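You operate a simulated robot arm through the tools that you are given. There is no shell and no other tool. Be economical: measure what you need, move in short steps, check, and stop when the job is done.

Carry out the task below with a simulated robot arm. There is one attempt and no reset: what you move stays moved.

JOB
Put things in order on the middle of the stone top. At the end: the beige jar stands where the green tumbler stood; the white tube from the middle of the stone top stands where the beige jar stood; the green tumbler stands where the teal candle stood; the teal candle from the middle of the stone top stands on top of the white thermometer (marked "21 C"); whatever was shut is shut again. Leave all else as you found it, and nothing knocked over.

It is judged by the outcome, as a careful person would: the job done as asked, and still so three seconds after it is handed in. It fails if anything else is knocked over, pushed out of place, dropped, spilled or broken.

ROBOT AND FRAMES
A 7-joint arm with a two-finger parallel gripper, fixed in place. Base frame: the origin is at the foot of the arm, x ahead of it, y to its left, z up; the work surface is at about z = 0. Lengths are in mm, angles in rad, forces in N, time in s.
With the tool pointing down near the work surface it reaches from about 220 to 580 mm from the base axis. Its first joint turns from -1.152 to 1.152 rad. Payload 2.5 kg.
The tool frame sits at the grasp point between the pads (the TCP): z along the fingers, y along the line on which they close. The tips reach 23 mm beyond it. Largest opening 94 mm; finger width 38, thickness 10; the body of the gripper, 54 by 96 mm, starts 39 mm behind the TCP.
Orientation is that of the tool frame in the base frame, as [roll, pitch, yaw] about the fixed x, y, z axes, in that order (R = Rz(yaw) Ry(pitch) Rx(roll)). With the fingers straight down and closing along the base's y, the tool's x points along the base's -x, its y along +y and its z along -z.

CONTROLS
- The arm moves only by the tool send_rows. Its argument "series" is a list of rows, each a list of 7 numbers: the opening, from 0 (shut) to 1 (fully open), then the shift along the base's x, y, z in mm, then the turn, a rotation vector about the base's x, y, z in rad. In form: [[hand, x, y, z, rx, ry, rz], ...]. A call has 1 to 12 rows; each row shifts and turns the commanded pose from where the row before left it. Each row takes 0.2 s and may step no farther than 50 mm and 0.15 rad from the row before; otherwise, or with a gripper value out of range, the whole call is refused. A pose out of reach is approached as far as the arm can. The call stops where the force on the tool passes 40 N (or 10 N more than at its start, if that is more) or the arm is blocked; 0.2 s more then pass. Each finger travels about 108 mm/s and halts on what it meets, pressing with about 37 N; the grip force reading is that of the motor and also rises with nothing between the fingers. The clock runs only during rows and for 0.2 s after the last one: add rows that do not move to give the fingers time. The reply holds the time, the measured pose of the TCP, the force on the tool along the base axes, the opening and the grip force, in the units named above and with some noise, and new pictures: "show" is both (left out), scene, wrist or none.
- Cameras (640 x 400 px; columns grow to the right, rows downward): "scene" is fixed at [113.6, -409, 534.7]; the picture's right is [0.85, -0.53, 0.00], its down [-0.35, -0.55, -0.76] and it looks along [0.41, 0.64, -0.65] (base axes); focal length 367 px, centre (320, 200). "wrist" rides on the gripper at [-39, 0, -44] in the tool frame; the picture's right is [0.00, -1.00, 0.00], its down [0.97, 0.00, -0.24] and it looks along [0.24, 0.00, 0.97] (tool axes); focal length 218 px, centre (320, 200).
- probe_pixels(camera, pixels): for up to 12 pixels [column, row] of the newest picture of that camera ("zoom" is the newest enlarged one), the place [x, y, z] in the base frame of the surface seen there, good to about 2 mm. It takes no simulated time.
- inspect(camera, box): a new picture of the part [left, top, right, bottom] of that camera's present view, enlarged. It takes no simulated time.
- finish_job(): hands the job in; it is judged then, once.

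Keep the steps short. Do not move on a guess: measure, check each grasp and each placing, and mend mistakes. In all there are 80 turns and 120 pictures (those below and enlarged ones count). Leave the gripper open and the arm clear of the work at the hand-in unless told otherwise, and finish with a single line.

The tools are called after ">>>" as name(argument=value, ...) on one line, values as JSON. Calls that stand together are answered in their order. send_rows: Moves the arm, as the interface text tells. Its arguments: {"type":"object","properties":{"series":{"type":"array","items":{"type":"array","items":{"type":"number"}}},"show":{"type":"string","enum":["both","scene","wrist","none"]}},"required":["series"]} The other tools are called the same way: probe_pixels (camera, pixels) gives the place of the surface under pixels of a picture; inspect (camera, box) takes an enlarged picture of a part of a camera's view; finish_job () hands the job in.

At the start:

```text
time_s: 0.0
eef_pos: [342.6, -56.0, 287.7]
orientation: [-3.141, 0.002, -3.141]
force: [0.4, -0.2, 0.6]
gripper_width: 93.7
grip_force: 0.2
```

scene: 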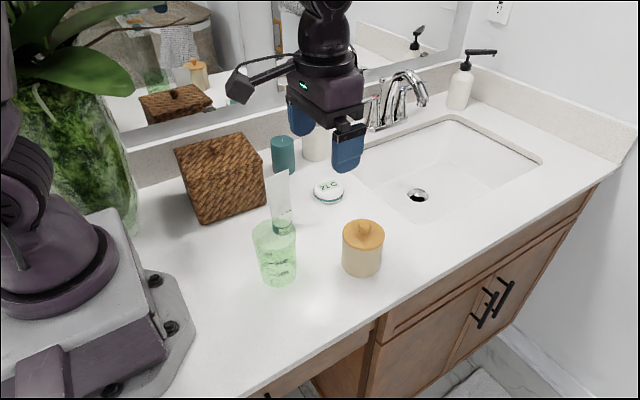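
wrist: 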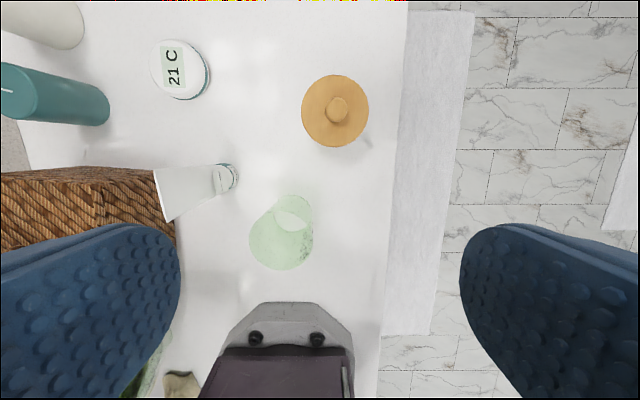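

I see the tumbler near (275,255), the tube (281,200), the jar (362,248), the candle (283,155) and the thermometer (329,191). I'll zoom in and measure them.

>>> inspect(camera="scene", box=[220, 110, 420, 300])

>>> probe_pixels(camera="scene", pixels=[[283, 141], [283, 172], [329, 187], [329, 203], [362, 222], [362, 240], [362, 274], [278, 285], [282, 172], [283, 232], [315, 150], [346, 262]])

>>> probe_pixels(camera="wrist", pixels=[[335, 108], [303, 110], [368, 108], [335, 77], [335, 145], [180, 68], [282, 240], [292, 205], [225, 178], [165, 195], [60, 95], [312, 245]])

```text
2.11 times, centred on (320, 205) of scene
```

zoom: 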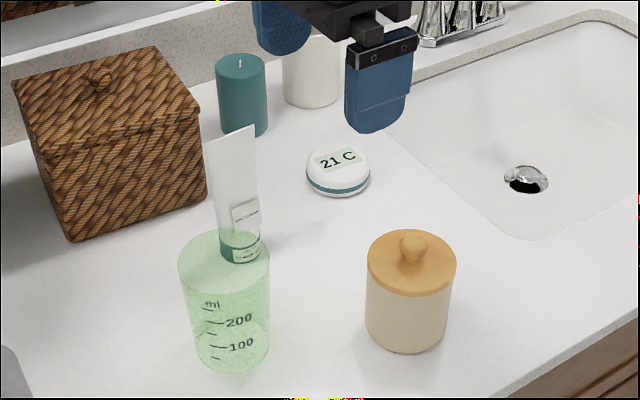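

```text
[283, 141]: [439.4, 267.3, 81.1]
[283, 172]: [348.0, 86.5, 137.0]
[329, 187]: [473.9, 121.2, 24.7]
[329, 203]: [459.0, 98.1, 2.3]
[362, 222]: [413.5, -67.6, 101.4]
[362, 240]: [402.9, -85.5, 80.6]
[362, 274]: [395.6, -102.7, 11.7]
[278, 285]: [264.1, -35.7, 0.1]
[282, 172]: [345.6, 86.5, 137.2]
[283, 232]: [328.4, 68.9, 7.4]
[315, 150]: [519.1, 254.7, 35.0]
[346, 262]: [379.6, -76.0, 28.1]
```

```text
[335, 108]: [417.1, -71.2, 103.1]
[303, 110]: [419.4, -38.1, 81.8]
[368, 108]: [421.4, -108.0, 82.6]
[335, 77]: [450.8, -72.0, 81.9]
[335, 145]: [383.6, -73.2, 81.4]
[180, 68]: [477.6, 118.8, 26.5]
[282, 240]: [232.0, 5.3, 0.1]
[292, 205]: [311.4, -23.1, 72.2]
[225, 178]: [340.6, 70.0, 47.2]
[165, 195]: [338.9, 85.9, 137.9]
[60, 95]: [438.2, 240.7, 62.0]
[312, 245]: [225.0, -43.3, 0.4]
```

The jar axis reads about (417,-72), height about 103 with the knob. I'll zoom into the wrist view for the tumbler and tube, which need finer measuring.

>>> inspect(camera="wrist", box=[140, 150, 340, 275])

>>> inspect(camera="scene", box=[240, 160, 320, 300])

```text
3.20 times, centred on (240, 212) of wrist
```

zoom: 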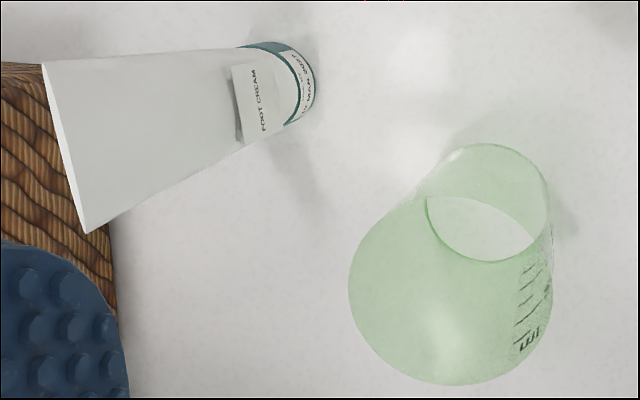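

```text
2.86 times, centred on (280, 230) of scene
```

zoom: 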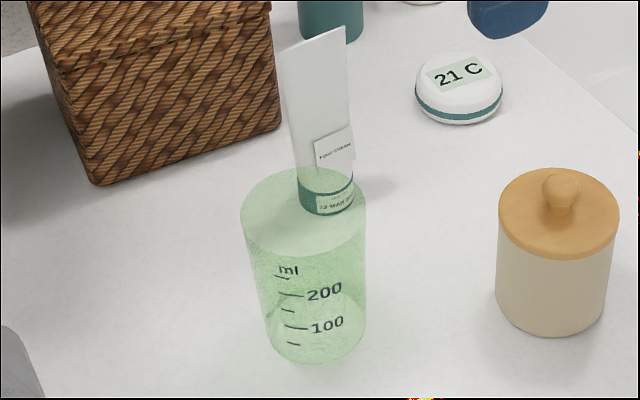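

Worked out from the wrist view: the tumbler is at about (277,-11), base diameter about 60, rim about 73, height about 98. Next I'll raise the hand slightly and shift it towards the candle for a better look at the back row.

>>> send_rows(series=[[1, 0, 40, 30, 0, 0, 0], [1, 0, 45, 20, 0, 0, 0], [1, 10, 45, 0, 0, 0, 0], [1, 10, 45, 0, 0, 0, 0], [1, 0, 0, 0, 0, 0, 0]])

```text
time_s: 1.2
eef_pos: [363.1, 118.8, 337.9]
orientation: [-3.141, 0.001, 3.14]
force: [-0.5, 0.2, -0.6]
gripper_width: 94.2
grip_force: 0.0
```

scene: 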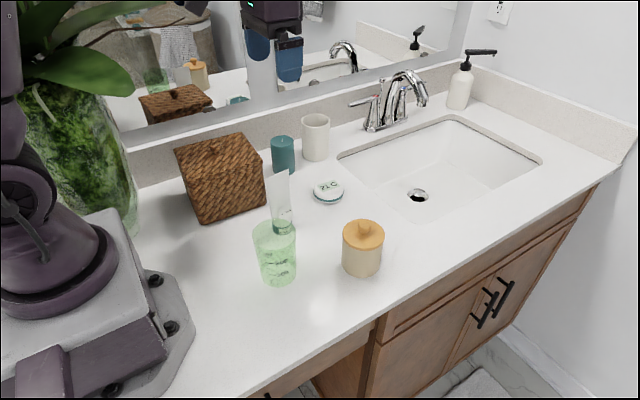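
wrist: 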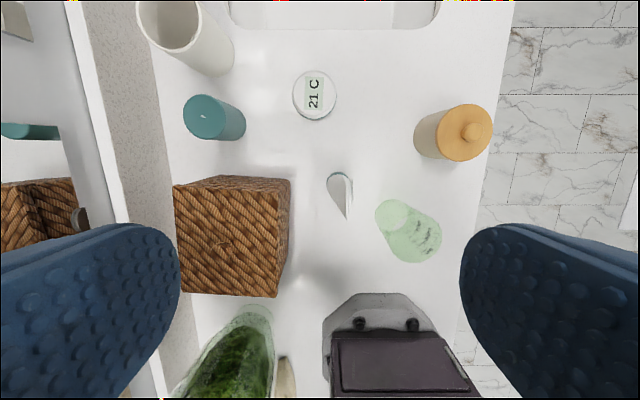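

This gives a clear top view. I'll probe the candle (206,117), the cup, the basket corners, the thermometer (314,93), the tube and the jar.

>>> probe_pixels(camera="wrist", pixels=[[204, 117], [186, 117], [221, 117], [204, 97], [204, 137], [243, 118], [163, 5], [203, 25], [230, 60], [285, 182], [176, 188], [282, 292]])

>>> probe_pixels(camera="wrist", pixels=[[314, 95], [296, 95], [332, 95], [314, 76], [314, 114], [160, 130], [130, 100], [346, 218], [341, 175], [346, 190], [465, 132], [422, 138]])

>>> inspect(camera="wrist", box=[140, 0, 380, 150])

>>> inspect(camera="scene", box=[240, 100, 400, 210])

>>> inspect(camera="wrist", box=[280, 90, 500, 270])

```text
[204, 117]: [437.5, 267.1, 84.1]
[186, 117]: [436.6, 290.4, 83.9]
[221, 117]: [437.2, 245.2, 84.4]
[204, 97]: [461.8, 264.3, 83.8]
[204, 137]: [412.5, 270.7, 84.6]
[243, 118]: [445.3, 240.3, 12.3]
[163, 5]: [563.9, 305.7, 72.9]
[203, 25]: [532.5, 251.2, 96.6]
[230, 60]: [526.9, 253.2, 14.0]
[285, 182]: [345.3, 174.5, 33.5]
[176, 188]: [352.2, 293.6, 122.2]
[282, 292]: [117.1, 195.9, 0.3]
```

```text
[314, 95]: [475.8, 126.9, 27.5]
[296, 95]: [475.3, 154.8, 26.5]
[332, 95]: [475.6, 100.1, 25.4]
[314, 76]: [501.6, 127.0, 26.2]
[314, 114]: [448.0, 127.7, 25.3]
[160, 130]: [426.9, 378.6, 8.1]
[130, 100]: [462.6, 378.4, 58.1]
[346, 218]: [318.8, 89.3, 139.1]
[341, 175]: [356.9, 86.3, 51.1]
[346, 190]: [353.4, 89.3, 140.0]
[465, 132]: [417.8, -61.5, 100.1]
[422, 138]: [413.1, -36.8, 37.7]
```

```text
2.67 times, centred on (260, 75) of wrist
```

zoom: 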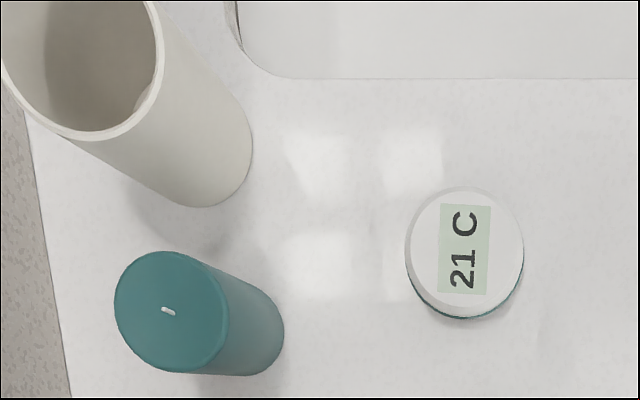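

```text
3.64 times, centred on (320, 155) of scene
```

zoom: 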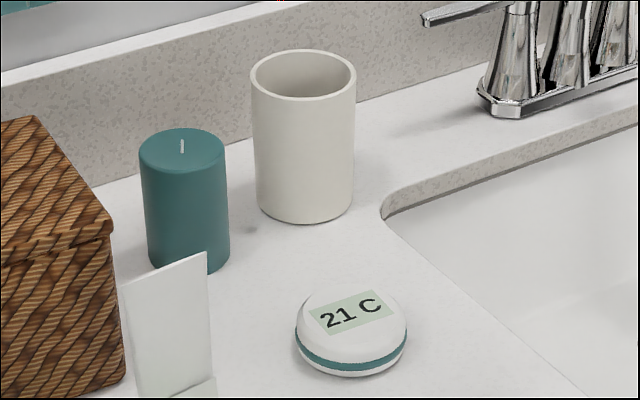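

```text
2.22 times, centred on (390, 180) of wrist
```

zoom: 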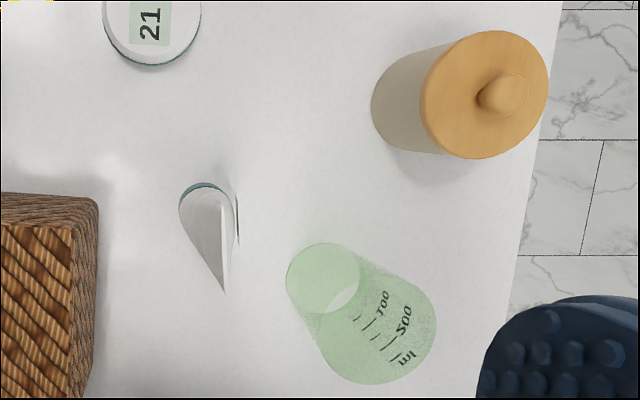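

Candle axis: about (437,267), top z 84, diameter about 54. The thermometer is at about (476.5,128), top z about 27. The fingers can close along y at both, clear of the basket (x<355) and the cup (about 540,285). I'm moving above the candle.

>>> send_rows(series=[[1, 18.5, 37, -15, 0, 0, 0], [1, 18.5, 37, -15, 0, 0, 0], [1, 18.5, 37, -20, 0, 0, 0], [1, 18.7, 37.2, -30, 0, 0, 0], [1, 0, 0, -40, 0, 0, 0], [1, 0, 0, -40, 0, 0, 0], [1, 0, 0, 0, 0, 0, 0]])

```text
refused: row 4 steps farther than a row can; nothing moved
```

The fourth row was too long, so I'm shortening it.

>>> send_rows(series=[[1, 18.5, 37, -15, 0, 0, 0], [1, 18.5, 37, -15, 0, 0, 0], [1, 18.5, 37, -20, 0, 0, 0], [1, 18.7, 37.2, -20, 0, 0, 0], [1, 0, 0, -45, 0, 0, 0], [1, 0, 0, -45, 0, 0, 0], [1, 0, 0, 0, 0, 0, 0]])

```text
time_s: 2.8
eef_pos: [436.8, 267.7, 178.0]
orientation: [-3.142, 0.0, 3.141]
force: [-0.7, -0.3, 0.5]
gripper_width: 93.9
grip_force: 0.0
```

scene: 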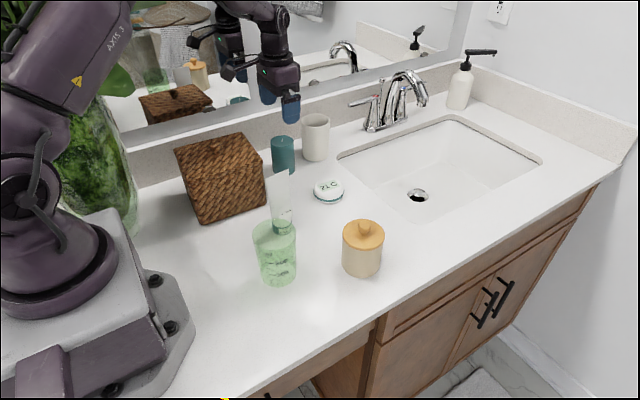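
wrist: 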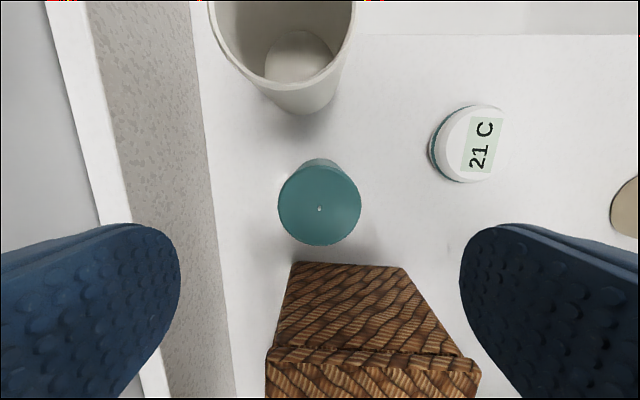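

The hand is centred over the candle (col 320). I'll lower to z 57 with a tiny x correction.

>>> send_rows(series=[[1, 1.5, -0.5, -40, 0, 0, 0], [1, 0, 0, -40, 0, 0, 0], [1, 0, 0, -25, 0, 0, 0], [1, 0, 0, -16, 0, 0, 0], [1, 0, 0, 0, 0, 0, 0]])

```text
time_s: 4.0
eef_pos: [437.3, 267.2, 57.2]
orientation: [3.141, 0.003, 3.139]
force: [-0.6, 0.0, 3.8]
gripper_width: 93.8
grip_force: 0.1
```

scene: 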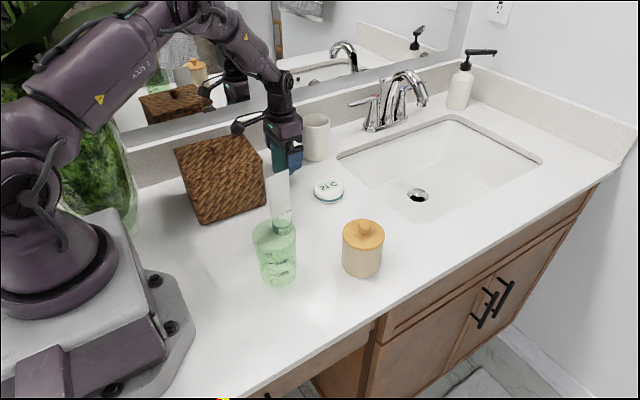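
wrist: 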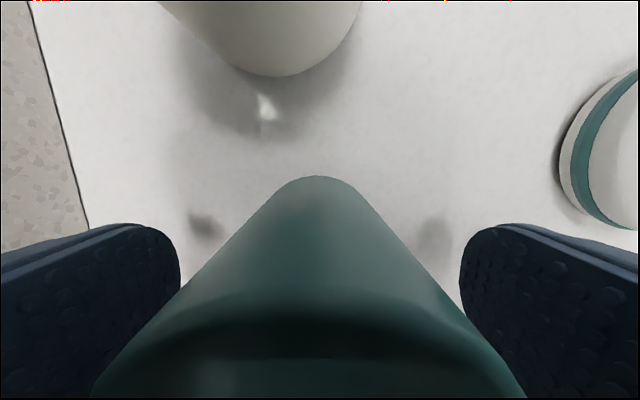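

The fingers are around the candle. Before closing I'll probe the candle's foot (317,180) so I know its exact standing place.

>>> probe_pixels(camera="wrist", pixels=[[317, 172], [317, 182], [317, 195], [280, 195], [358, 195], [317, 300], [317, 330]])

>>> send_rows(series=[[0.3, 0, 0, 0, 0, 0, 0], [0.3, 0, 0, 0, 0, 0, 0], [0.3, 0, 0, 0, 0, 0, 0]], show="none")

```text
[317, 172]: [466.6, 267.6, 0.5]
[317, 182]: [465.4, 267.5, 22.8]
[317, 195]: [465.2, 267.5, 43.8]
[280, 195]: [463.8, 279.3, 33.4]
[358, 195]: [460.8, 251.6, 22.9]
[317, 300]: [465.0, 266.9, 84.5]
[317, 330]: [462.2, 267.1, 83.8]
```

```text
time_s: 4.8
eef_pos: [438.6, 267.7, 56.1]
orientation: [-3.142, 0.0, 3.141]
force: [1.0, 1.0, 2.7]
gripper_width: 54.7
grip_force: 37.0
```

Gripped: width 54.7, force 37, and the candle centre is at about (438.3,267.5). I'll lift and carry it towards the thermometer.

>>> send_rows(series=[[0.3, 0, 0, 30, 0, 0, 0], [0.3, 0, 0, 40, 0, 0, 0], [0.3, 0, -45, 0, 0, 0, 0], [0.3, 12, -45, 0, 0, 0, 0], [0.3, 26, -39.7, 0, 0, 0, 0], [0.3, 0, -10, 0, 0, 0, 0], [0.3, 0, 0, 0, 0, 0, 0]])

```text
time_s: 6.4
eef_pos: [477.9, 126.4, 125.0]
orientation: [-3.141, 0.001, -3.141]
force: [-0.4, 1.2, -1.7]
gripper_width: 54.1
grip_force: 37.2
```

scene: 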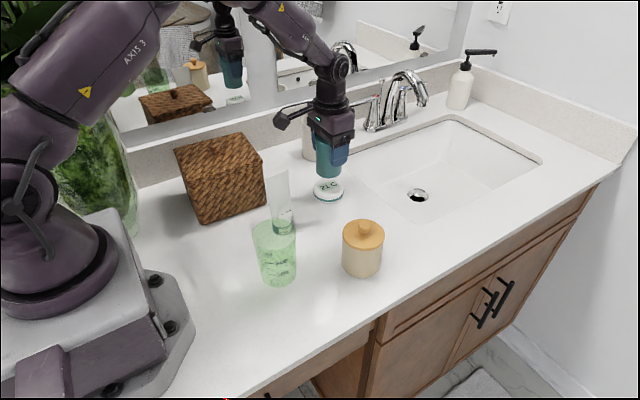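
wrist: 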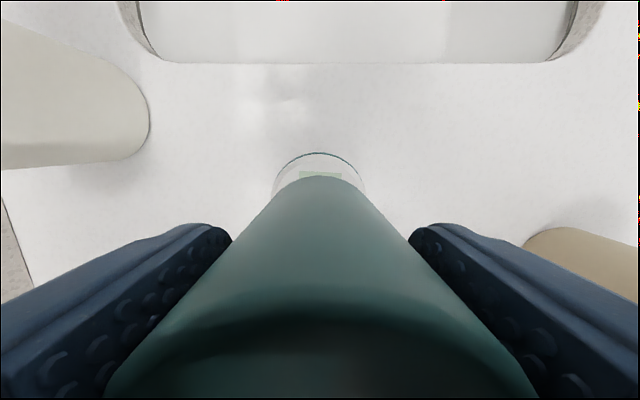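

The thermometer's far arc spans cols 273–366, centred on the candle. I'll probe the edges to check the x alignment.

>>> inspect(camera="wrist", box=[260, 140, 380, 215])

>>> probe_pixels(camera="wrist", pixels=[[320, 153], [320, 158], [320, 165], [320, 172], [320, 180], [320, 190], [277, 185], [281, 180], [359, 180], [363, 185]])

>>> probe_pixels(camera="scene", pixels=[[329, 183], [329, 187], [329, 192], [329, 199], [316, 191], [342, 190]])

```text
5.33 times, centred on (320, 178) of wrist
```

zoom: 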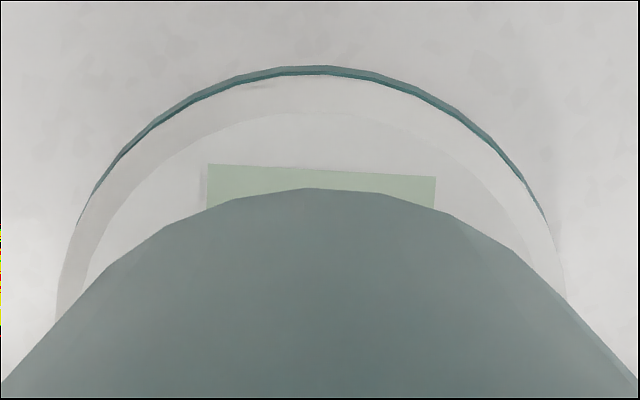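

```text
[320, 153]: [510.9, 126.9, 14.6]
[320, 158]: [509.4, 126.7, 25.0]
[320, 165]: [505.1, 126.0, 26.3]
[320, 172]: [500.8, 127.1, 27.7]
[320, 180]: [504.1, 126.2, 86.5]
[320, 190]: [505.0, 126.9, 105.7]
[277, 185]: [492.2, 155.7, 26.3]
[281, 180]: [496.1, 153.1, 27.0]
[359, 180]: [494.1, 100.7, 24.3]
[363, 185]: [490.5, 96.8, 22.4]
```

```text
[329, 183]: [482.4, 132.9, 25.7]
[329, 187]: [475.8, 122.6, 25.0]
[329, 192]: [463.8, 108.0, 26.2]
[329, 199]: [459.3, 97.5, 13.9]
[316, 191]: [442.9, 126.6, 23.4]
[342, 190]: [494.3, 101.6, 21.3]
```

Thermometer centre is at about (477.5,126.7) and the candle axis at (477.8,126.4), so they line up. Top z is about 27, so contact is expected near TCP z 83. I'm lowering carefully.

>>> send_rows(series=[[0.3, 0, 0, -25, 0, 0, 0], [0.3, 0, 0, -12, 0, 0, 0], [0.3, 0, 0, -2, 0, 0, 0], [0.3, 0, 0, 0, 0, 0, 0]], show="none")

>>> send_rows(series=[[0.3, 0, 0, -1, 0, 0, 0], [0.3, 0, 0, 0, 0, 0, 0]], show="scene")

```text
time_s: 7.4
eef_pos: [476.6, 126.6, 88.0]
orientation: [3.141, -0.001, 3.142]
force: [0.2, 0.2, -2.4]
gripper_width: 54.8
grip_force: 36.6
```

```text
time_s: 8.0
eef_pos: [475.9, 127.2, 86.5]
orientation: [-3.14, 0.0, -3.141]
force: [0.8, 0.5, -2.6]
gripper_width: 55.0
grip_force: 36.9
```

scene: 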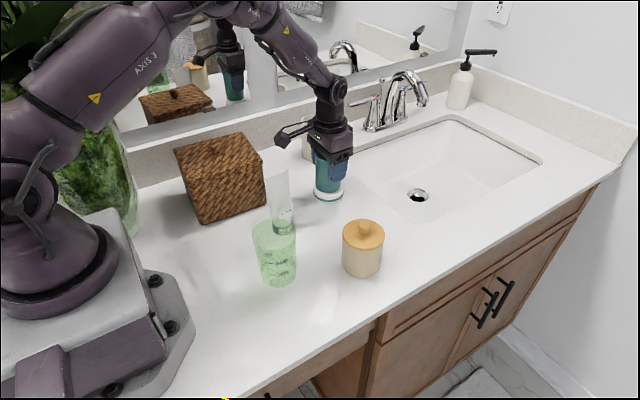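

No contact yet (z force about -2.6). Continuing down 1 mm at a time.

>>> send_rows(series=[[0.3, 0, 0, -1, 0, 0, 0], [0.3, 0, 0, 0, 0, 0, 0]], show="none")

>>> send_rows(series=[[0.3, 0, 0, -1, 0, 0, 0], [0.3, 0, 0, 0, 0, 0, 0]], show="none")

>>> send_rows(series=[[0.3, 0, 0, -0.8, 0, 0, 0], [0.3, 0, 0, 0, 0, 0, 0]], show="none")

```text
time_s: 8.6
eef_pos: [477.1, 126.4, 84.6]
orientation: [3.139, -0.001, 3.141]
force: [-0.3, 0.1, -1.8]
gripper_width: 54.5
grip_force: 37.4
```

```text
time_s: 9.2
eef_pos: [475.7, 128.0, 83.3]
orientation: [3.141, 0.0, 3.141]
force: [-1.0, 0.3, -2.5]
gripper_width: 54.8
grip_force: 37.3
```

```text
time_s: 9.8
eef_pos: [477.4, 126.0, 83.9]
orientation: [-3.141, 0.0, 3.141]
force: [0.3, -0.2, -2.1]
gripper_width: 54.7
grip_force: 36.8
```

>>> send_rows(series=[[0.3, 0, 0, -0.8, 0, 0, 0], [0.3, 0, 0, 0, 0, 0, 0]], show="none")

>>> send_rows(series=[[0.3, 0, 0, -0.8, 0, 0, 0], [0.3, 0, 0, 0, 0, 0, 0]], show="both")

>>> inspect(camera="scene", box=[300, 140, 360, 215])

```text
time_s: 10.4
eef_pos: [476.9, 125.6, 82.4]
orientation: [3.141, 0.001, 3.141]
force: [-1.0, -0.9, 0.9]
gripper_width: 54.7
grip_force: 37.5
```

```text
time_s: 11.0
eef_pos: [476.7, 126.3, 83.2]
orientation: [-3.141, 0.0, -3.141]
force: [-2.7, -0.5, 5.1]
gripper_width: 54.6
grip_force: 37.0
```

scene: 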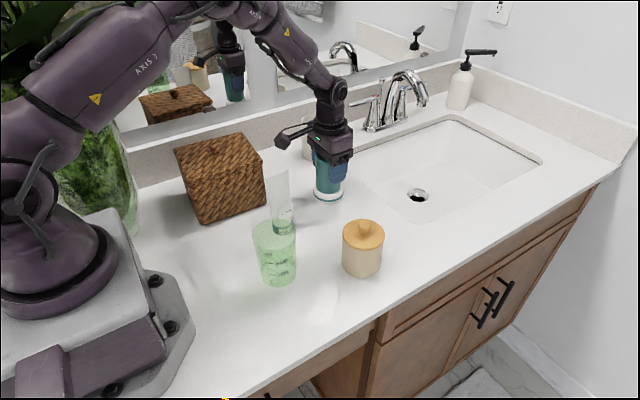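
wrist: 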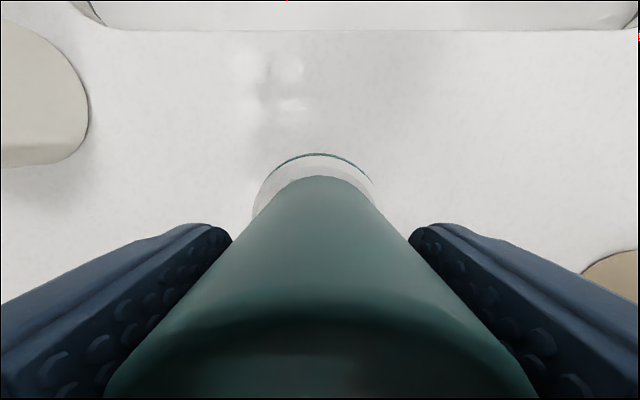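

```text
5.33 times, centred on (330, 178) of scene
```

zoom: 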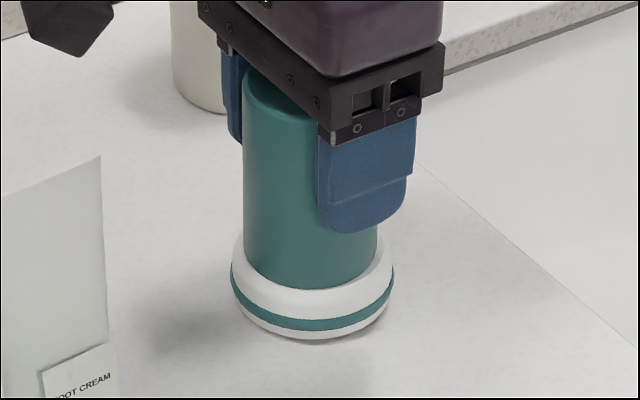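

The candle now rests on the thermometer (z force went from -2 to +5). I'll open and rise straight up.

>>> send_rows(series=[[0.65, 0, 0, 0, 0, 0, 0], [0.9, 0, 0, 0, 0, 0, 0], [0.9, 0, 0, 0, 0, 0, 0], [0.9, 0, 0, 40, 0, 0, 0], [0.9, 0, 0, 45, 0, 0, 0], [0.9, 0, 0, 30, 0, 0, 0], [0.9, 0, 0, 0, 0, 0, 0]])

>>> inspect(camera="scene", box=[270, 110, 370, 215])

```text
time_s: 12.6
eef_pos: [475.6, 128.6, 199.2]
orientation: [3.141, 0.0, 3.141]
force: [-0.7, 1.0, 0.2]
gripper_width: 84.5
grip_force: 0.1
```

scene: 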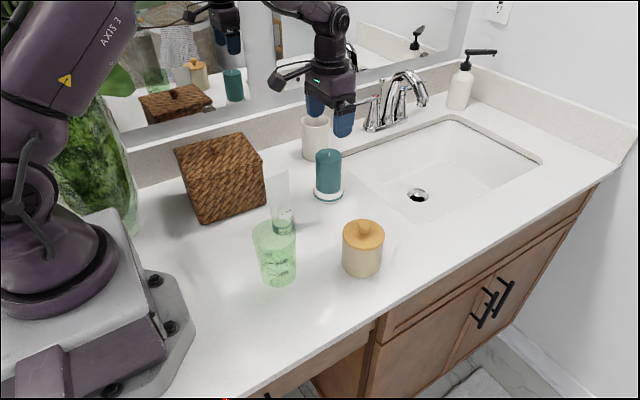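
wrist: 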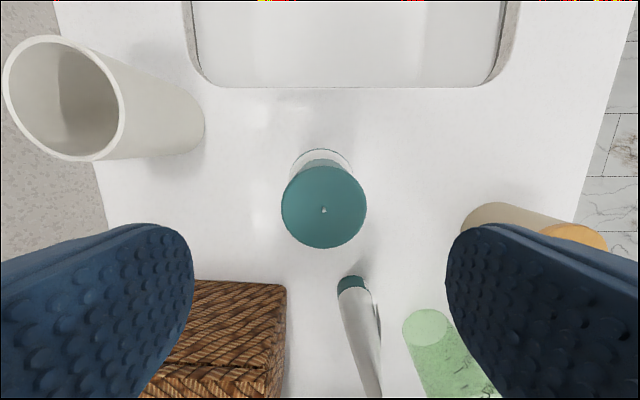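

```text
3.81 times, centred on (320, 162) of scene
```

zoom: 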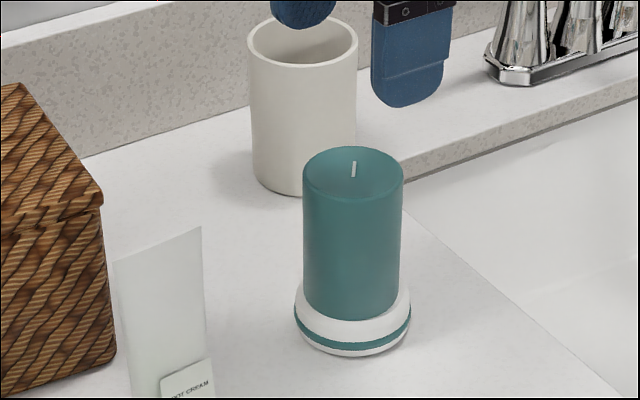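

The candle stands well on the thermometer. Next I'm moving over the tumbler at about (277.5,-11.5), staying high over the tube (top 140).

>>> send_rows(series=[[1, -39, -28, 5, 0, 0, 0], [1, -40, -28, 5, 0, 0, 0], [1, -40, -28, 0, 0, 0, 0], [1, -40, -28, 0, 0, 0, 0], [1, -39, -28, 0, 0, 0, 0], [1, 0, 0, 0, 0, 0, 0]])

```text
time_s: 14.0
eef_pos: [278.9, -11.3, 208.2]
orientation: [3.141, 0.001, 3.141]
force: [-0.6, -0.8, 0.2]
gripper_width: 94.1
grip_force: 0.1
```

scene: 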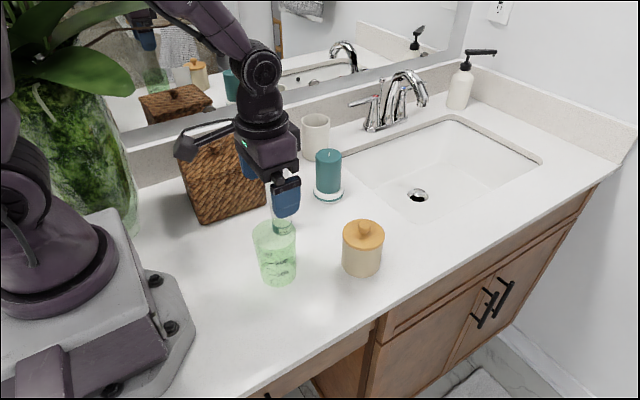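
wrist: 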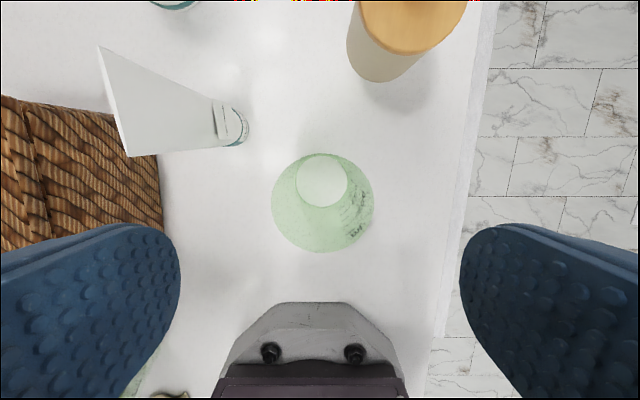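

Tumbler axis is at about (279,-12.7), rim z about 102. I'll lower to z 72 around it, with a y correction of -1.3.

>>> send_rows(series=[[1, 0.3, -1.3, -40, 0, 0, 0], [1, 0, 0, -40, 0, 0, 0], [1, 0, 0, -30, 0, 0, 0], [1, 0, 0, -26, 0, 0, 0], [1, 0, 0, 0, 0, 0, 0]])

>>> probe_pixels(camera="wrist", pixels=[[320, 150], [320, 160], [320, 170], [320, 180], [320, 200], [320, 240]])

```text
time_s: 15.2
eef_pos: [278.1, -12.8, 70.6]
orientation: [-3.141, 0.0, -3.141]
force: [-0.7, -0.1, -0.2]
gripper_width: 93.9
grip_force: 0.0
```

scene: 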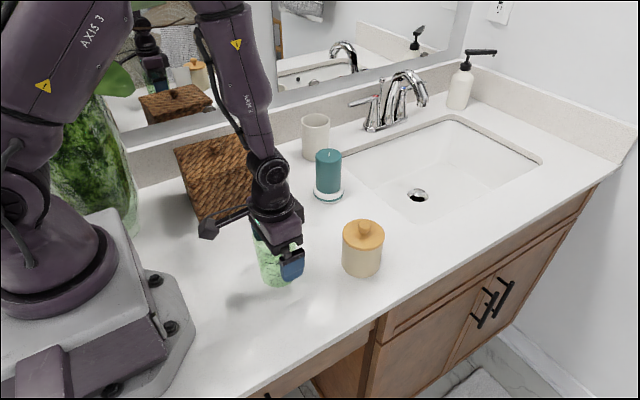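
wrist: 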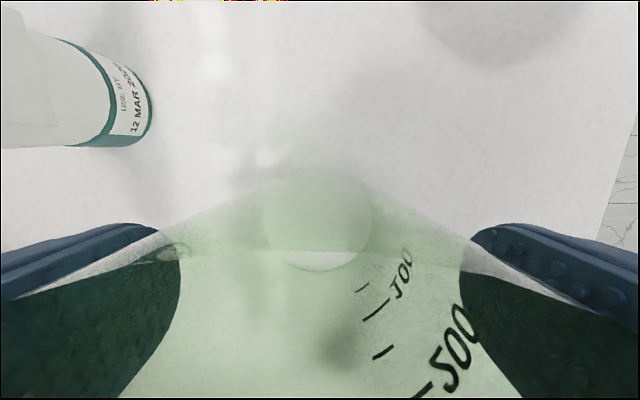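

```text
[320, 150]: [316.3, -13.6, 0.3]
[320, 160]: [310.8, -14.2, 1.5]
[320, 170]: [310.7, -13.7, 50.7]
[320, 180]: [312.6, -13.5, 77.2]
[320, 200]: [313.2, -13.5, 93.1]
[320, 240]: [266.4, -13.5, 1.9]
```

The walls show on both sides, and the centre is at about (279,-12.3). Closing on it gently.

>>> send_rows(series=[[0.7, 0, 0, 0, 0, 0, 0], [0.6, 0, 0, 0, 0, 0, 0], [0.6, 0, 0, 0, 0, 0, 0]], show="wrist")

```text
time_s: 16.0
eef_pos: [278.4, -14.4, 70.3]
orientation: [3.141, 0.002, -3.14]
force: [0.0, 0.0, 0.2]
gripper_width: 69.3
grip_force: 37.5
```

wrist: 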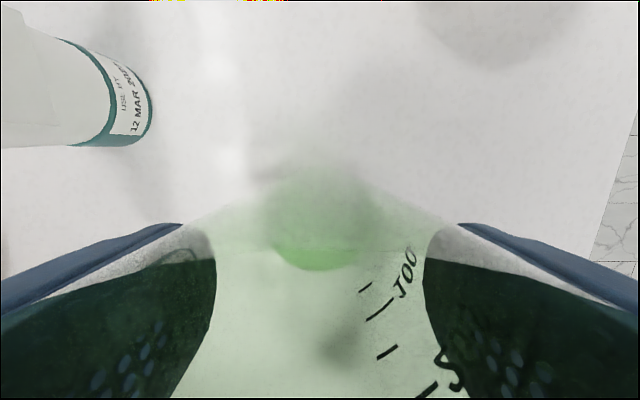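

Held at width 69.3. I'll lift 165 mm so its base clears the tube (140), and check that it comes up with the hand.

>>> send_rows(series=[[0.6, 0, 0, 15, 0, 0, 0], [0.6, 0, 0, 30, 0, 0, 0], [0.6, 0, 0, 40, 0, 0, 0], [0.6, 0, 0, 40, 0, 0, 0], [0.6, 0, 0, 40, 0, 0, 0], [0.6, 0, 0, 0, 0, 0, 0]])

```text
time_s: 17.4
eef_pos: [279.5, -15.7, 238.7]
orientation: [-3.141, -0.001, -3.141]
force: [1.1, 0.3, -0.1]
gripper_width: 68.9
grip_force: 37.0
```

scene: 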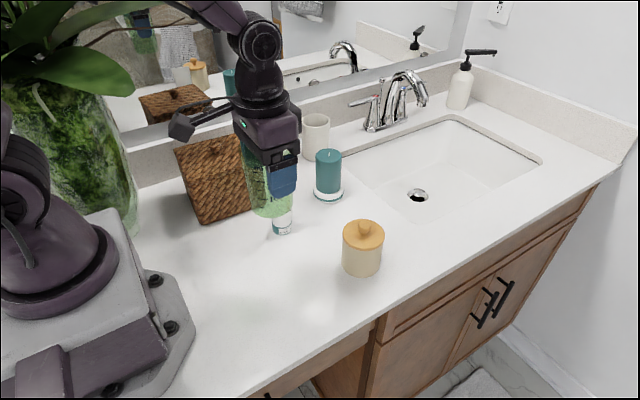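
wrist: 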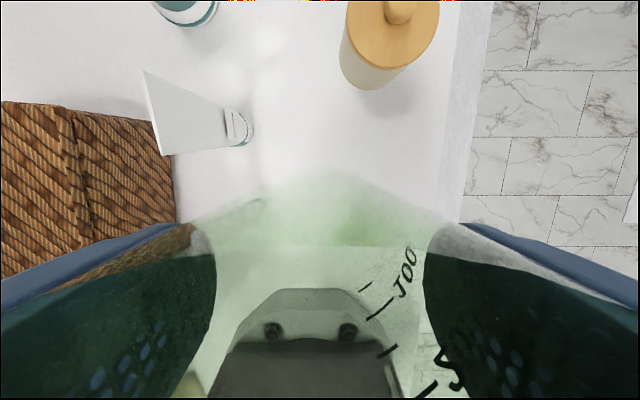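

The tumbler is held upright and is high enough to clear. Carrying it to the old candle place.

>>> send_rows(series=[[0.6, 22.8, 40.2, 0, 0, 0, 0], [0.6, 22.8, 40.2, 0, 0, 0, 0], [0.6, 22.8, 40.2, 0, 0, 0, 0], [0.6, 22.8, 40.2, 0, 0, 0, 0], [0.6, 22.8, 40.2, 0, 0, 0, 0], [0.6, 22.8, 40.2, 0, 0, 0, 0], [0.6, 22.7, 40.4, 0, 0, 0, 0], [0.6, 0, 0, -45, 0, 0, 0], [0.6, 0, 0, -45, 0, 0, 0], [0.6, 0, 0, -30, 0, 0, 0], [0.6, 0, 0, 0, 0, 0, 0]])

```text
time_s: 19.8
eef_pos: [438.8, 266.7, 115.4]
orientation: [-3.141, -0.001, 3.141]
force: [-0.5, -0.1, -0.2]
gripper_width: 69.0
grip_force: 37.0
```

scene: 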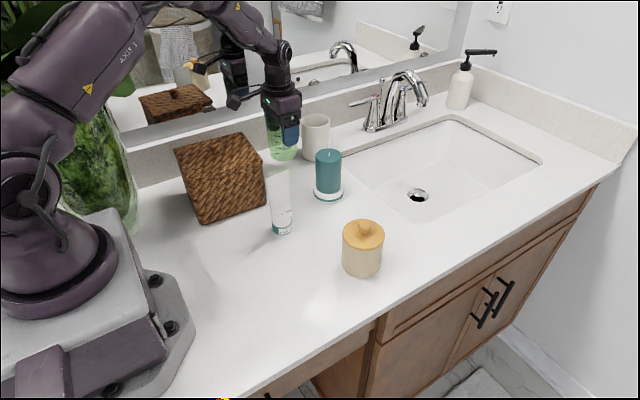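
wrist: 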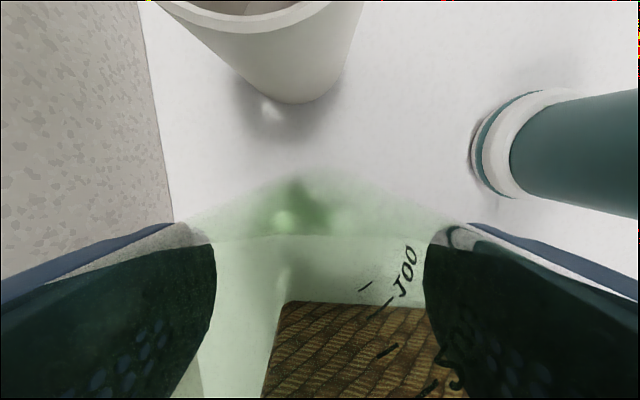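

In position. Lowering to just above the surface, then in 1 mm steps.

>>> send_rows(series=[[0.6, 0, 0, -25, 0, 0, 0], [0.6, 0, 0, -16, 0, 0, 0], [0.6, 0, 0, -2, 0, 0, 0], [0.6, 0, 0, 0, 0, 0, 0]], show="none")

>>> send_rows(series=[[0.6, 0, 0, -1, 0, 0, 0], [0.6, 0, 0, 0, 0, 0, 0]], show="none")

>>> send_rows(series=[[0.6, 0, 0, -0.8, 0, 0, 0], [0.6, 0, 0, 0, 0, 0, 0]], show="scene")

```text
time_s: 20.8
eef_pos: [440.0, 268.3, 72.7]
orientation: [-3.141, 0.001, 3.141]
force: [-0.2, 0.2, -1.9]
gripper_width: 69.2
grip_force: 37.1
```

```text
time_s: 21.4
eef_pos: [438.8, 267.4, 72.3]
orientation: [3.141, 0.001, -3.14]
force: [-0.8, -0.2, -0.6]
gripper_width: 69.3
grip_force: 37.4
```

```text
time_s: 22.0
eef_pos: [437.8, 267.7, 71.7]
orientation: [-3.139, 0.0, -3.141]
force: [0.4, 0.2, -0.5]
gripper_width: 69.2
grip_force: 37.6
```

scene: 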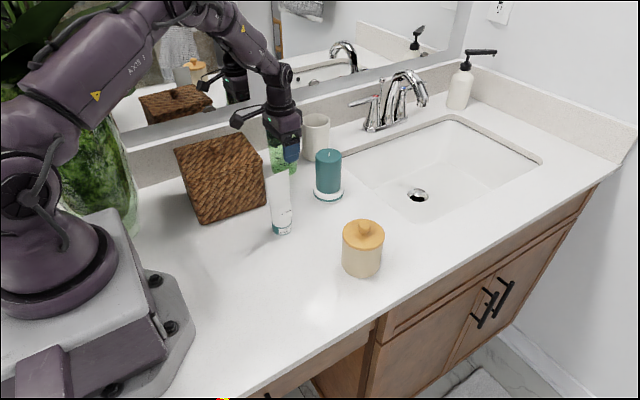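

>>> send_rows(series=[[0.6, 0, 0, -0.8, 0, 0, 0], [0.6, 0, 0, 0, 0, 0, 0]], show="none")

>>> send_rows(series=[[0.6, 0, 0, -0.6, 0, 0, 0], [0.6, 0, 0, 0, 0, 0, 0]], show="none")

```text
time_s: 22.6
eef_pos: [437.7, 267.5, 70.2]
orientation: [-3.14, 0.0, 3.141]
force: [0.0, -0.3, 0.3]
gripper_width: 69.1
grip_force: 36.8
```

```text
time_s: 23.2
eef_pos: [439.6, 267.5, 70.5]
orientation: [3.141, 0.001, -3.141]
force: [-0.3, -0.3, -1.1]
gripper_width: 69.1
grip_force: 36.6
```

>>> send_rows(series=[[0.6, 0, 0, -0.8, 0, 0, 0], [0.6, 0, 0, 0, 0, 0, 0]], show="none")

>>> send_rows(series=[[0.6, 0, 0, -0.8, 0, 0, 0], [0.6, 0, 0, 0, 0, 0, 0]], show="wrist")

>>> inspect(camera="scene", box=[250, 120, 320, 200])

```text
time_s: 23.8
eef_pos: [438.5, 267.2, 68.5]
orientation: [-3.142, 0.0, -3.14]
force: [-1.8, 0.4, 5.2]
gripper_width: 69.0
grip_force: 37.5
```

```text
time_s: 24.4
eef_pos: [437.3, 266.7, 68.8]
orientation: [3.14, 0.003, 3.141]
force: [-4.5, -0.7, 12.9]
gripper_width: 69.4
grip_force: 37.0
```

wrist: 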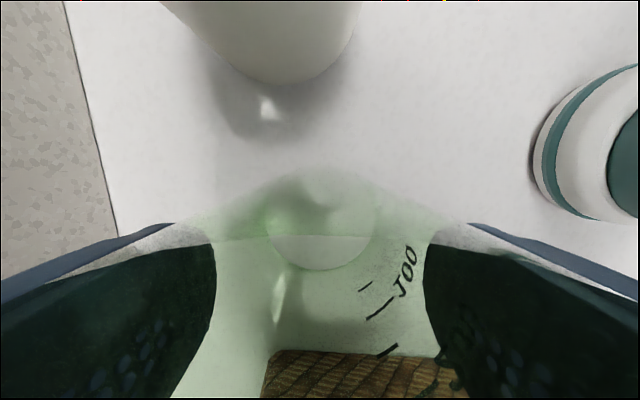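

```text
5.00 times, centred on (285, 160) of scene
```

zoom: 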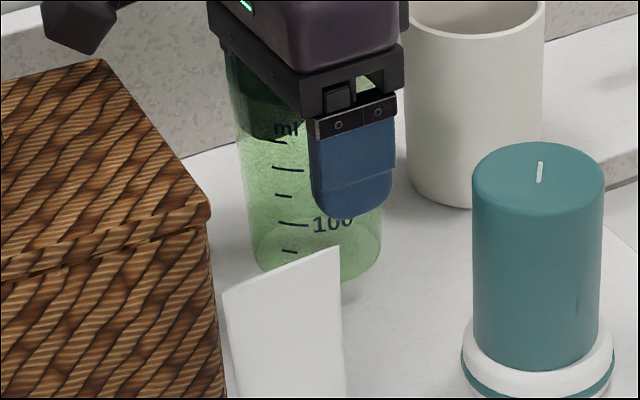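

Contact, with z force up to 13 N. I'll ease up 0.8 mm, open, and rise.

>>> send_rows(series=[[0.6, 0, 0, 0.8, 0, 0, 0], [0.8, 0, 0, 0, 0, 0, 0], [1, 0, 0, 0, 0, 0, 0], [1, 0, 0, 0, 0, 0, 0], [1, 0, 0, 35, 0, 0, 0], [1, 0, 0, 45, 0, 0, 0], [1, 0, 0, 40, 0, 0, 0], [1, 0, 0, 40, 0, 0, 0], [1, 0, 0, 0, 0, 0, 0]])

```text
time_s: 26.4
eef_pos: [436.5, 267.3, 229.9]
orientation: [3.142, 0.0, 3.14]
force: [-0.4, -0.7, -0.1]
gripper_width: 94.0
grip_force: 0.1
```

scene: 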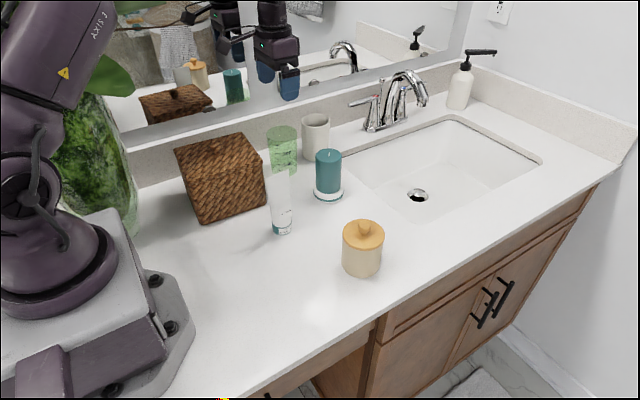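
wrist: 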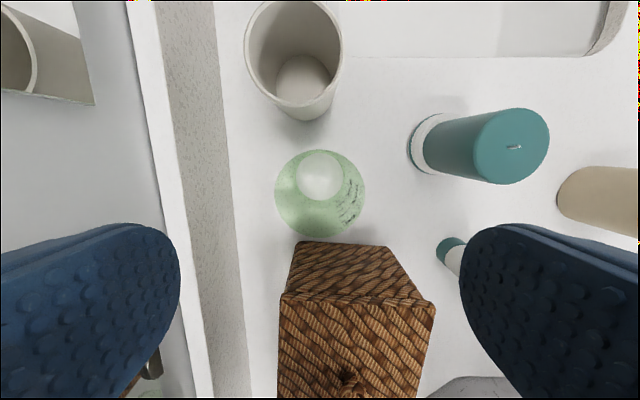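

The tumbler stands at the candle's old place. Next is the jar. It has a loose lid with a knob, so I must hold its body below the lid with a tilted hand. I'll measure the jar profile, the counter edge and the box on the hand.

>>> inspect(camera="scene", box=[330, 210, 400, 285])

>>> probe_pixels(camera="zoom", pixels=[[290, 300], [290, 325], [290, 345], [290, 360], [290, 380], [290, 450], [290, 530], [290, 556], [120, 300], [470, 300], [300, 100], [260, 200]])

>>> probe_pixels(camera="scene", pixels=[[382, 313], [300, 368], [500, 240], [380, 320], [190, 15], [200, 10], [282, 235], [282, 182]])

```text
5.33 times, centred on (365, 248) of scene
```

zoom: 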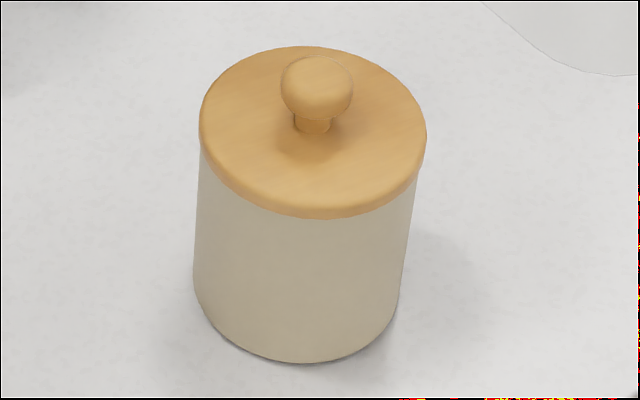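

```text
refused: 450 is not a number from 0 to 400
```

```text
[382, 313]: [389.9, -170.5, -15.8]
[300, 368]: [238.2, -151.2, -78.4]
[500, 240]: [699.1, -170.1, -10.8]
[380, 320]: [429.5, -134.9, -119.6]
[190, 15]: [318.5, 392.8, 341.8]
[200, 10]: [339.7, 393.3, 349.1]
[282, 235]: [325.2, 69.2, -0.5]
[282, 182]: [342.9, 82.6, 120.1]
```

>>> probe_pixels(camera="zoom", pixels=[[315, 195], [315, 208], [315, 214], [312, 222], [310, 240], [308, 300], [305, 345], [305, 358], [205, 200], [402, 200], [316, 75], [204, 165]])

>>> send_rows(series=[[1, 0, -45, 0, 0, 0, 0], [1, 0, -45, 5, 0, 0, 0], [1, 0, -45, 5, 0, 0, 0], [1, 0, -45, 5, 0, 0, 0], [1, 0, -45, 5, 0, 0, 0], [1, 0, -45, 0, 0, 0, 0], [1, 0, -45, 0, 0, 0, 0], [1, -10, -24, 0, 0, 0, 0], [1, 0, 0, 0, 0, 0, 0]])

```text
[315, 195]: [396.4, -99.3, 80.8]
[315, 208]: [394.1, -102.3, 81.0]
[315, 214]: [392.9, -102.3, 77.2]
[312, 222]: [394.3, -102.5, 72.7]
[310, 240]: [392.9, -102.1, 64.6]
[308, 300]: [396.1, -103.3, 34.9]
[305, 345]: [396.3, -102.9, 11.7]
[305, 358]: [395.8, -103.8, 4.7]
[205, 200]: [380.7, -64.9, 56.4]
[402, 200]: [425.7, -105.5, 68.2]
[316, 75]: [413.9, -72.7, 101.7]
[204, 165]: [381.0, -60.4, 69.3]
```

```text
time_s: 28.4
eef_pos: [428.3, -70.2, 249.0]
orientation: [-3.141, 0.0, 3.141]
force: [0.0, 0.4, 0.1]
gripper_width: 93.8
grip_force: 0.0
```

scene: 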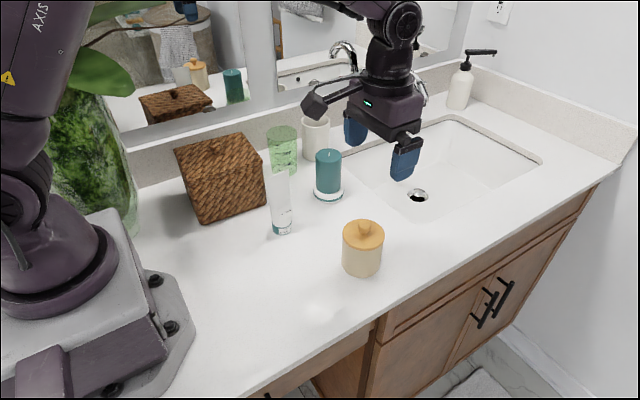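
wrist: 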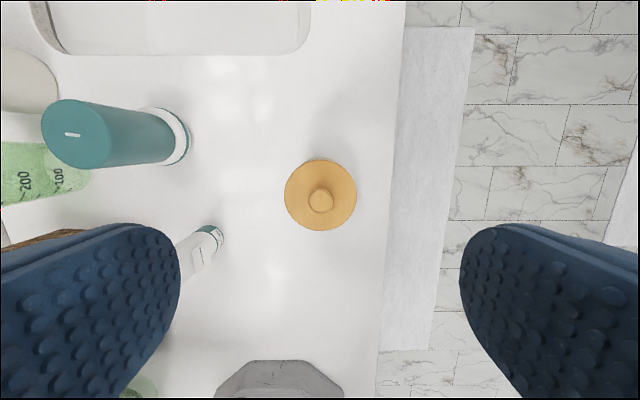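

The box on the hand is visible at (315,105), with a boom at (345,88). I'll probe those, the jar centre, and the arm links.

>>> probe_pixels(camera="scene", pixels=[[305, 100], [316, 108], [328, 100], [318, 95], [345, 88], [370, 105], [400, 118], [380, 90], [395, 30], [400, 150]])

>>> probe_pixels(camera="wrist", pixels=[[320, 199], [320, 188], [290, 195], [351, 195], [320, 226], [320, 168], [320, 161], [310, 160], [207, 238], [200, 255]])

>>> inspect(camera="scene", box=[290, 0, 450, 190])

```text
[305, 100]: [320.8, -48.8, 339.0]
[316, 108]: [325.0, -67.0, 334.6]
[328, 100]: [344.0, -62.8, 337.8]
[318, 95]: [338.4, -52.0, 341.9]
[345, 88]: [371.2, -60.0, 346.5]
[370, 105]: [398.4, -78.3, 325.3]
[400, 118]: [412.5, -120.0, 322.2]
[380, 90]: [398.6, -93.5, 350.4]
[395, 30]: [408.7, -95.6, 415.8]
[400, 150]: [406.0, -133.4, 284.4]
```

```text
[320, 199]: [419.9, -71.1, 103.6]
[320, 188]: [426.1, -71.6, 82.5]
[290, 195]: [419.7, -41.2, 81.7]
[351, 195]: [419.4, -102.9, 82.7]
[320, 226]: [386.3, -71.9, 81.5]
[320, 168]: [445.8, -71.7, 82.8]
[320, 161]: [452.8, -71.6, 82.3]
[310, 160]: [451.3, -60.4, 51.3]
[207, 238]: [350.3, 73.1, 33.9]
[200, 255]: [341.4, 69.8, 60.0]
```

```text
2.11 times, centred on (370, 95) of scene
```

zoom: 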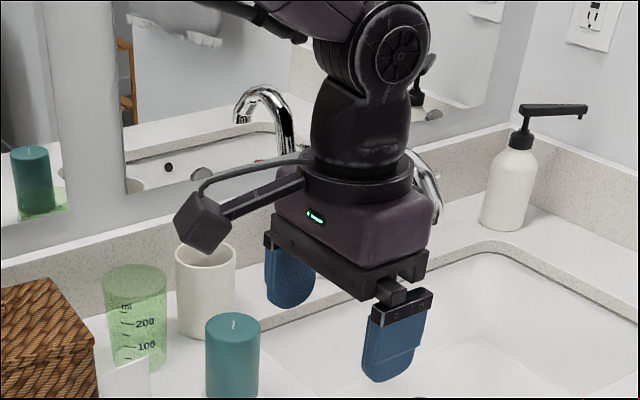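

The box rides 85–112 mm out on tool +x, about 90 mm behind the TCP. If I yaw the hand by -90°, the box ends up above when I tilt the fingers towards +y, and the wrist sits over free space at the counter's front (edge y≈-170). Yawing now, up high.

>>> send_rows(series=[[1, -1, -6, 0, 0, 0, -0.1428], [1, -1, -6, 0, 0, 0, -0.1428], [1, -1, -6, 0, 0, 0, -0.1428], [1, -1, -6, 0, 0, 0, -0.1428], [1, -1, -6, 0, 0, 0, -0.1428], [1, -1, -6, 0, 0, 0, -0.1428], [1, -1, -6, 0, 0, 0, -0.1428], [1, -1, -6, 0, 0, 0, -0.1428], [1, -1, -6, 0, 0, 0, -0.1428], [1, -1, -6, 0, 0, 0, -0.1428], [1, -0.5, -6, 0, 0, 0, -0.1428], [1, 0, 0, 0, 0, 0, 0]])

```text
time_s: 31.0
eef_pos: [418.4, -136.9, 249.9]
orientation: [3.14, 0.0, 1.569]
force: [0.1, 0.3, 0.3]
gripper_width: 94.2
grip_force: 0.0
```

scene: 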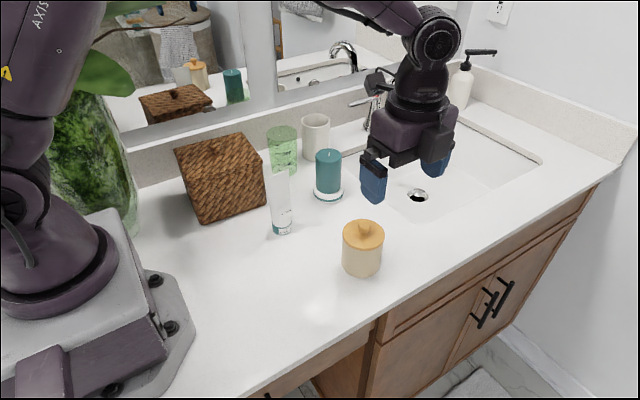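
wrist: 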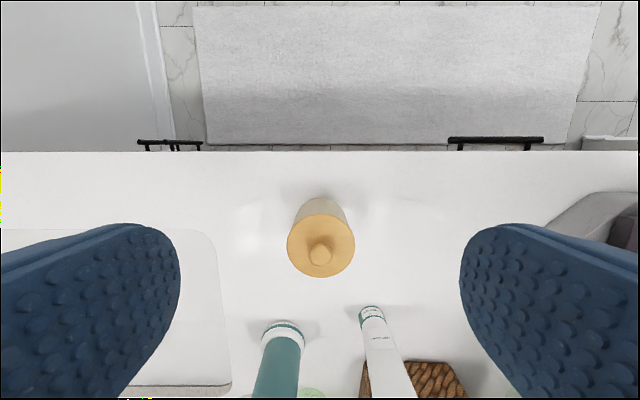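

Yaw is done and the jar is in view at (320,240). Tilting now by 0.9 rad about x, backing off in y at the same time.

>>> send_rows(series=[[1, 0, -8, 0, 0.15, 0, 0], [1, 0, -8, 0, 0.15, 0, 0], [1, 0, -8, 0, 0.15, 0, 0], [1, 0, -8, 0, 0.15, 0, 0], [1, 0, 0, 0, 0.15, 0, 0], [1, 0, 0, 0, 0.15, 0, 0], [1, 0, 0, 0, 0, 0, 0], [1, 0, 0, 0, 0, 0, 0]])

```text
time_s: 32.8
eef_pos: [418.4, -168.9, 249.8]
orientation: [3.141, -0.902, 1.574]
force: [-0.1, -0.3, 0.0]
gripper_width: 93.7
grip_force: 0.1
```

scene: 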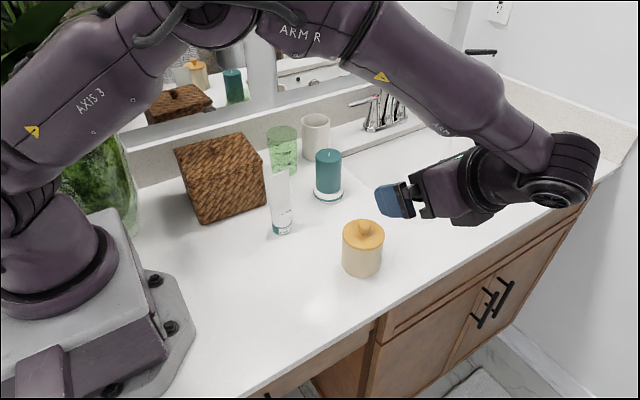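
wrist: 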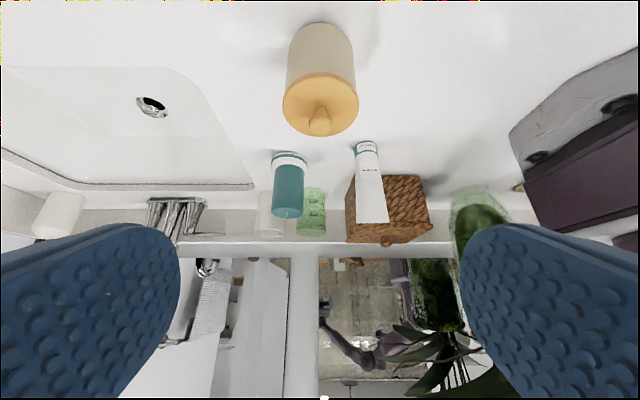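

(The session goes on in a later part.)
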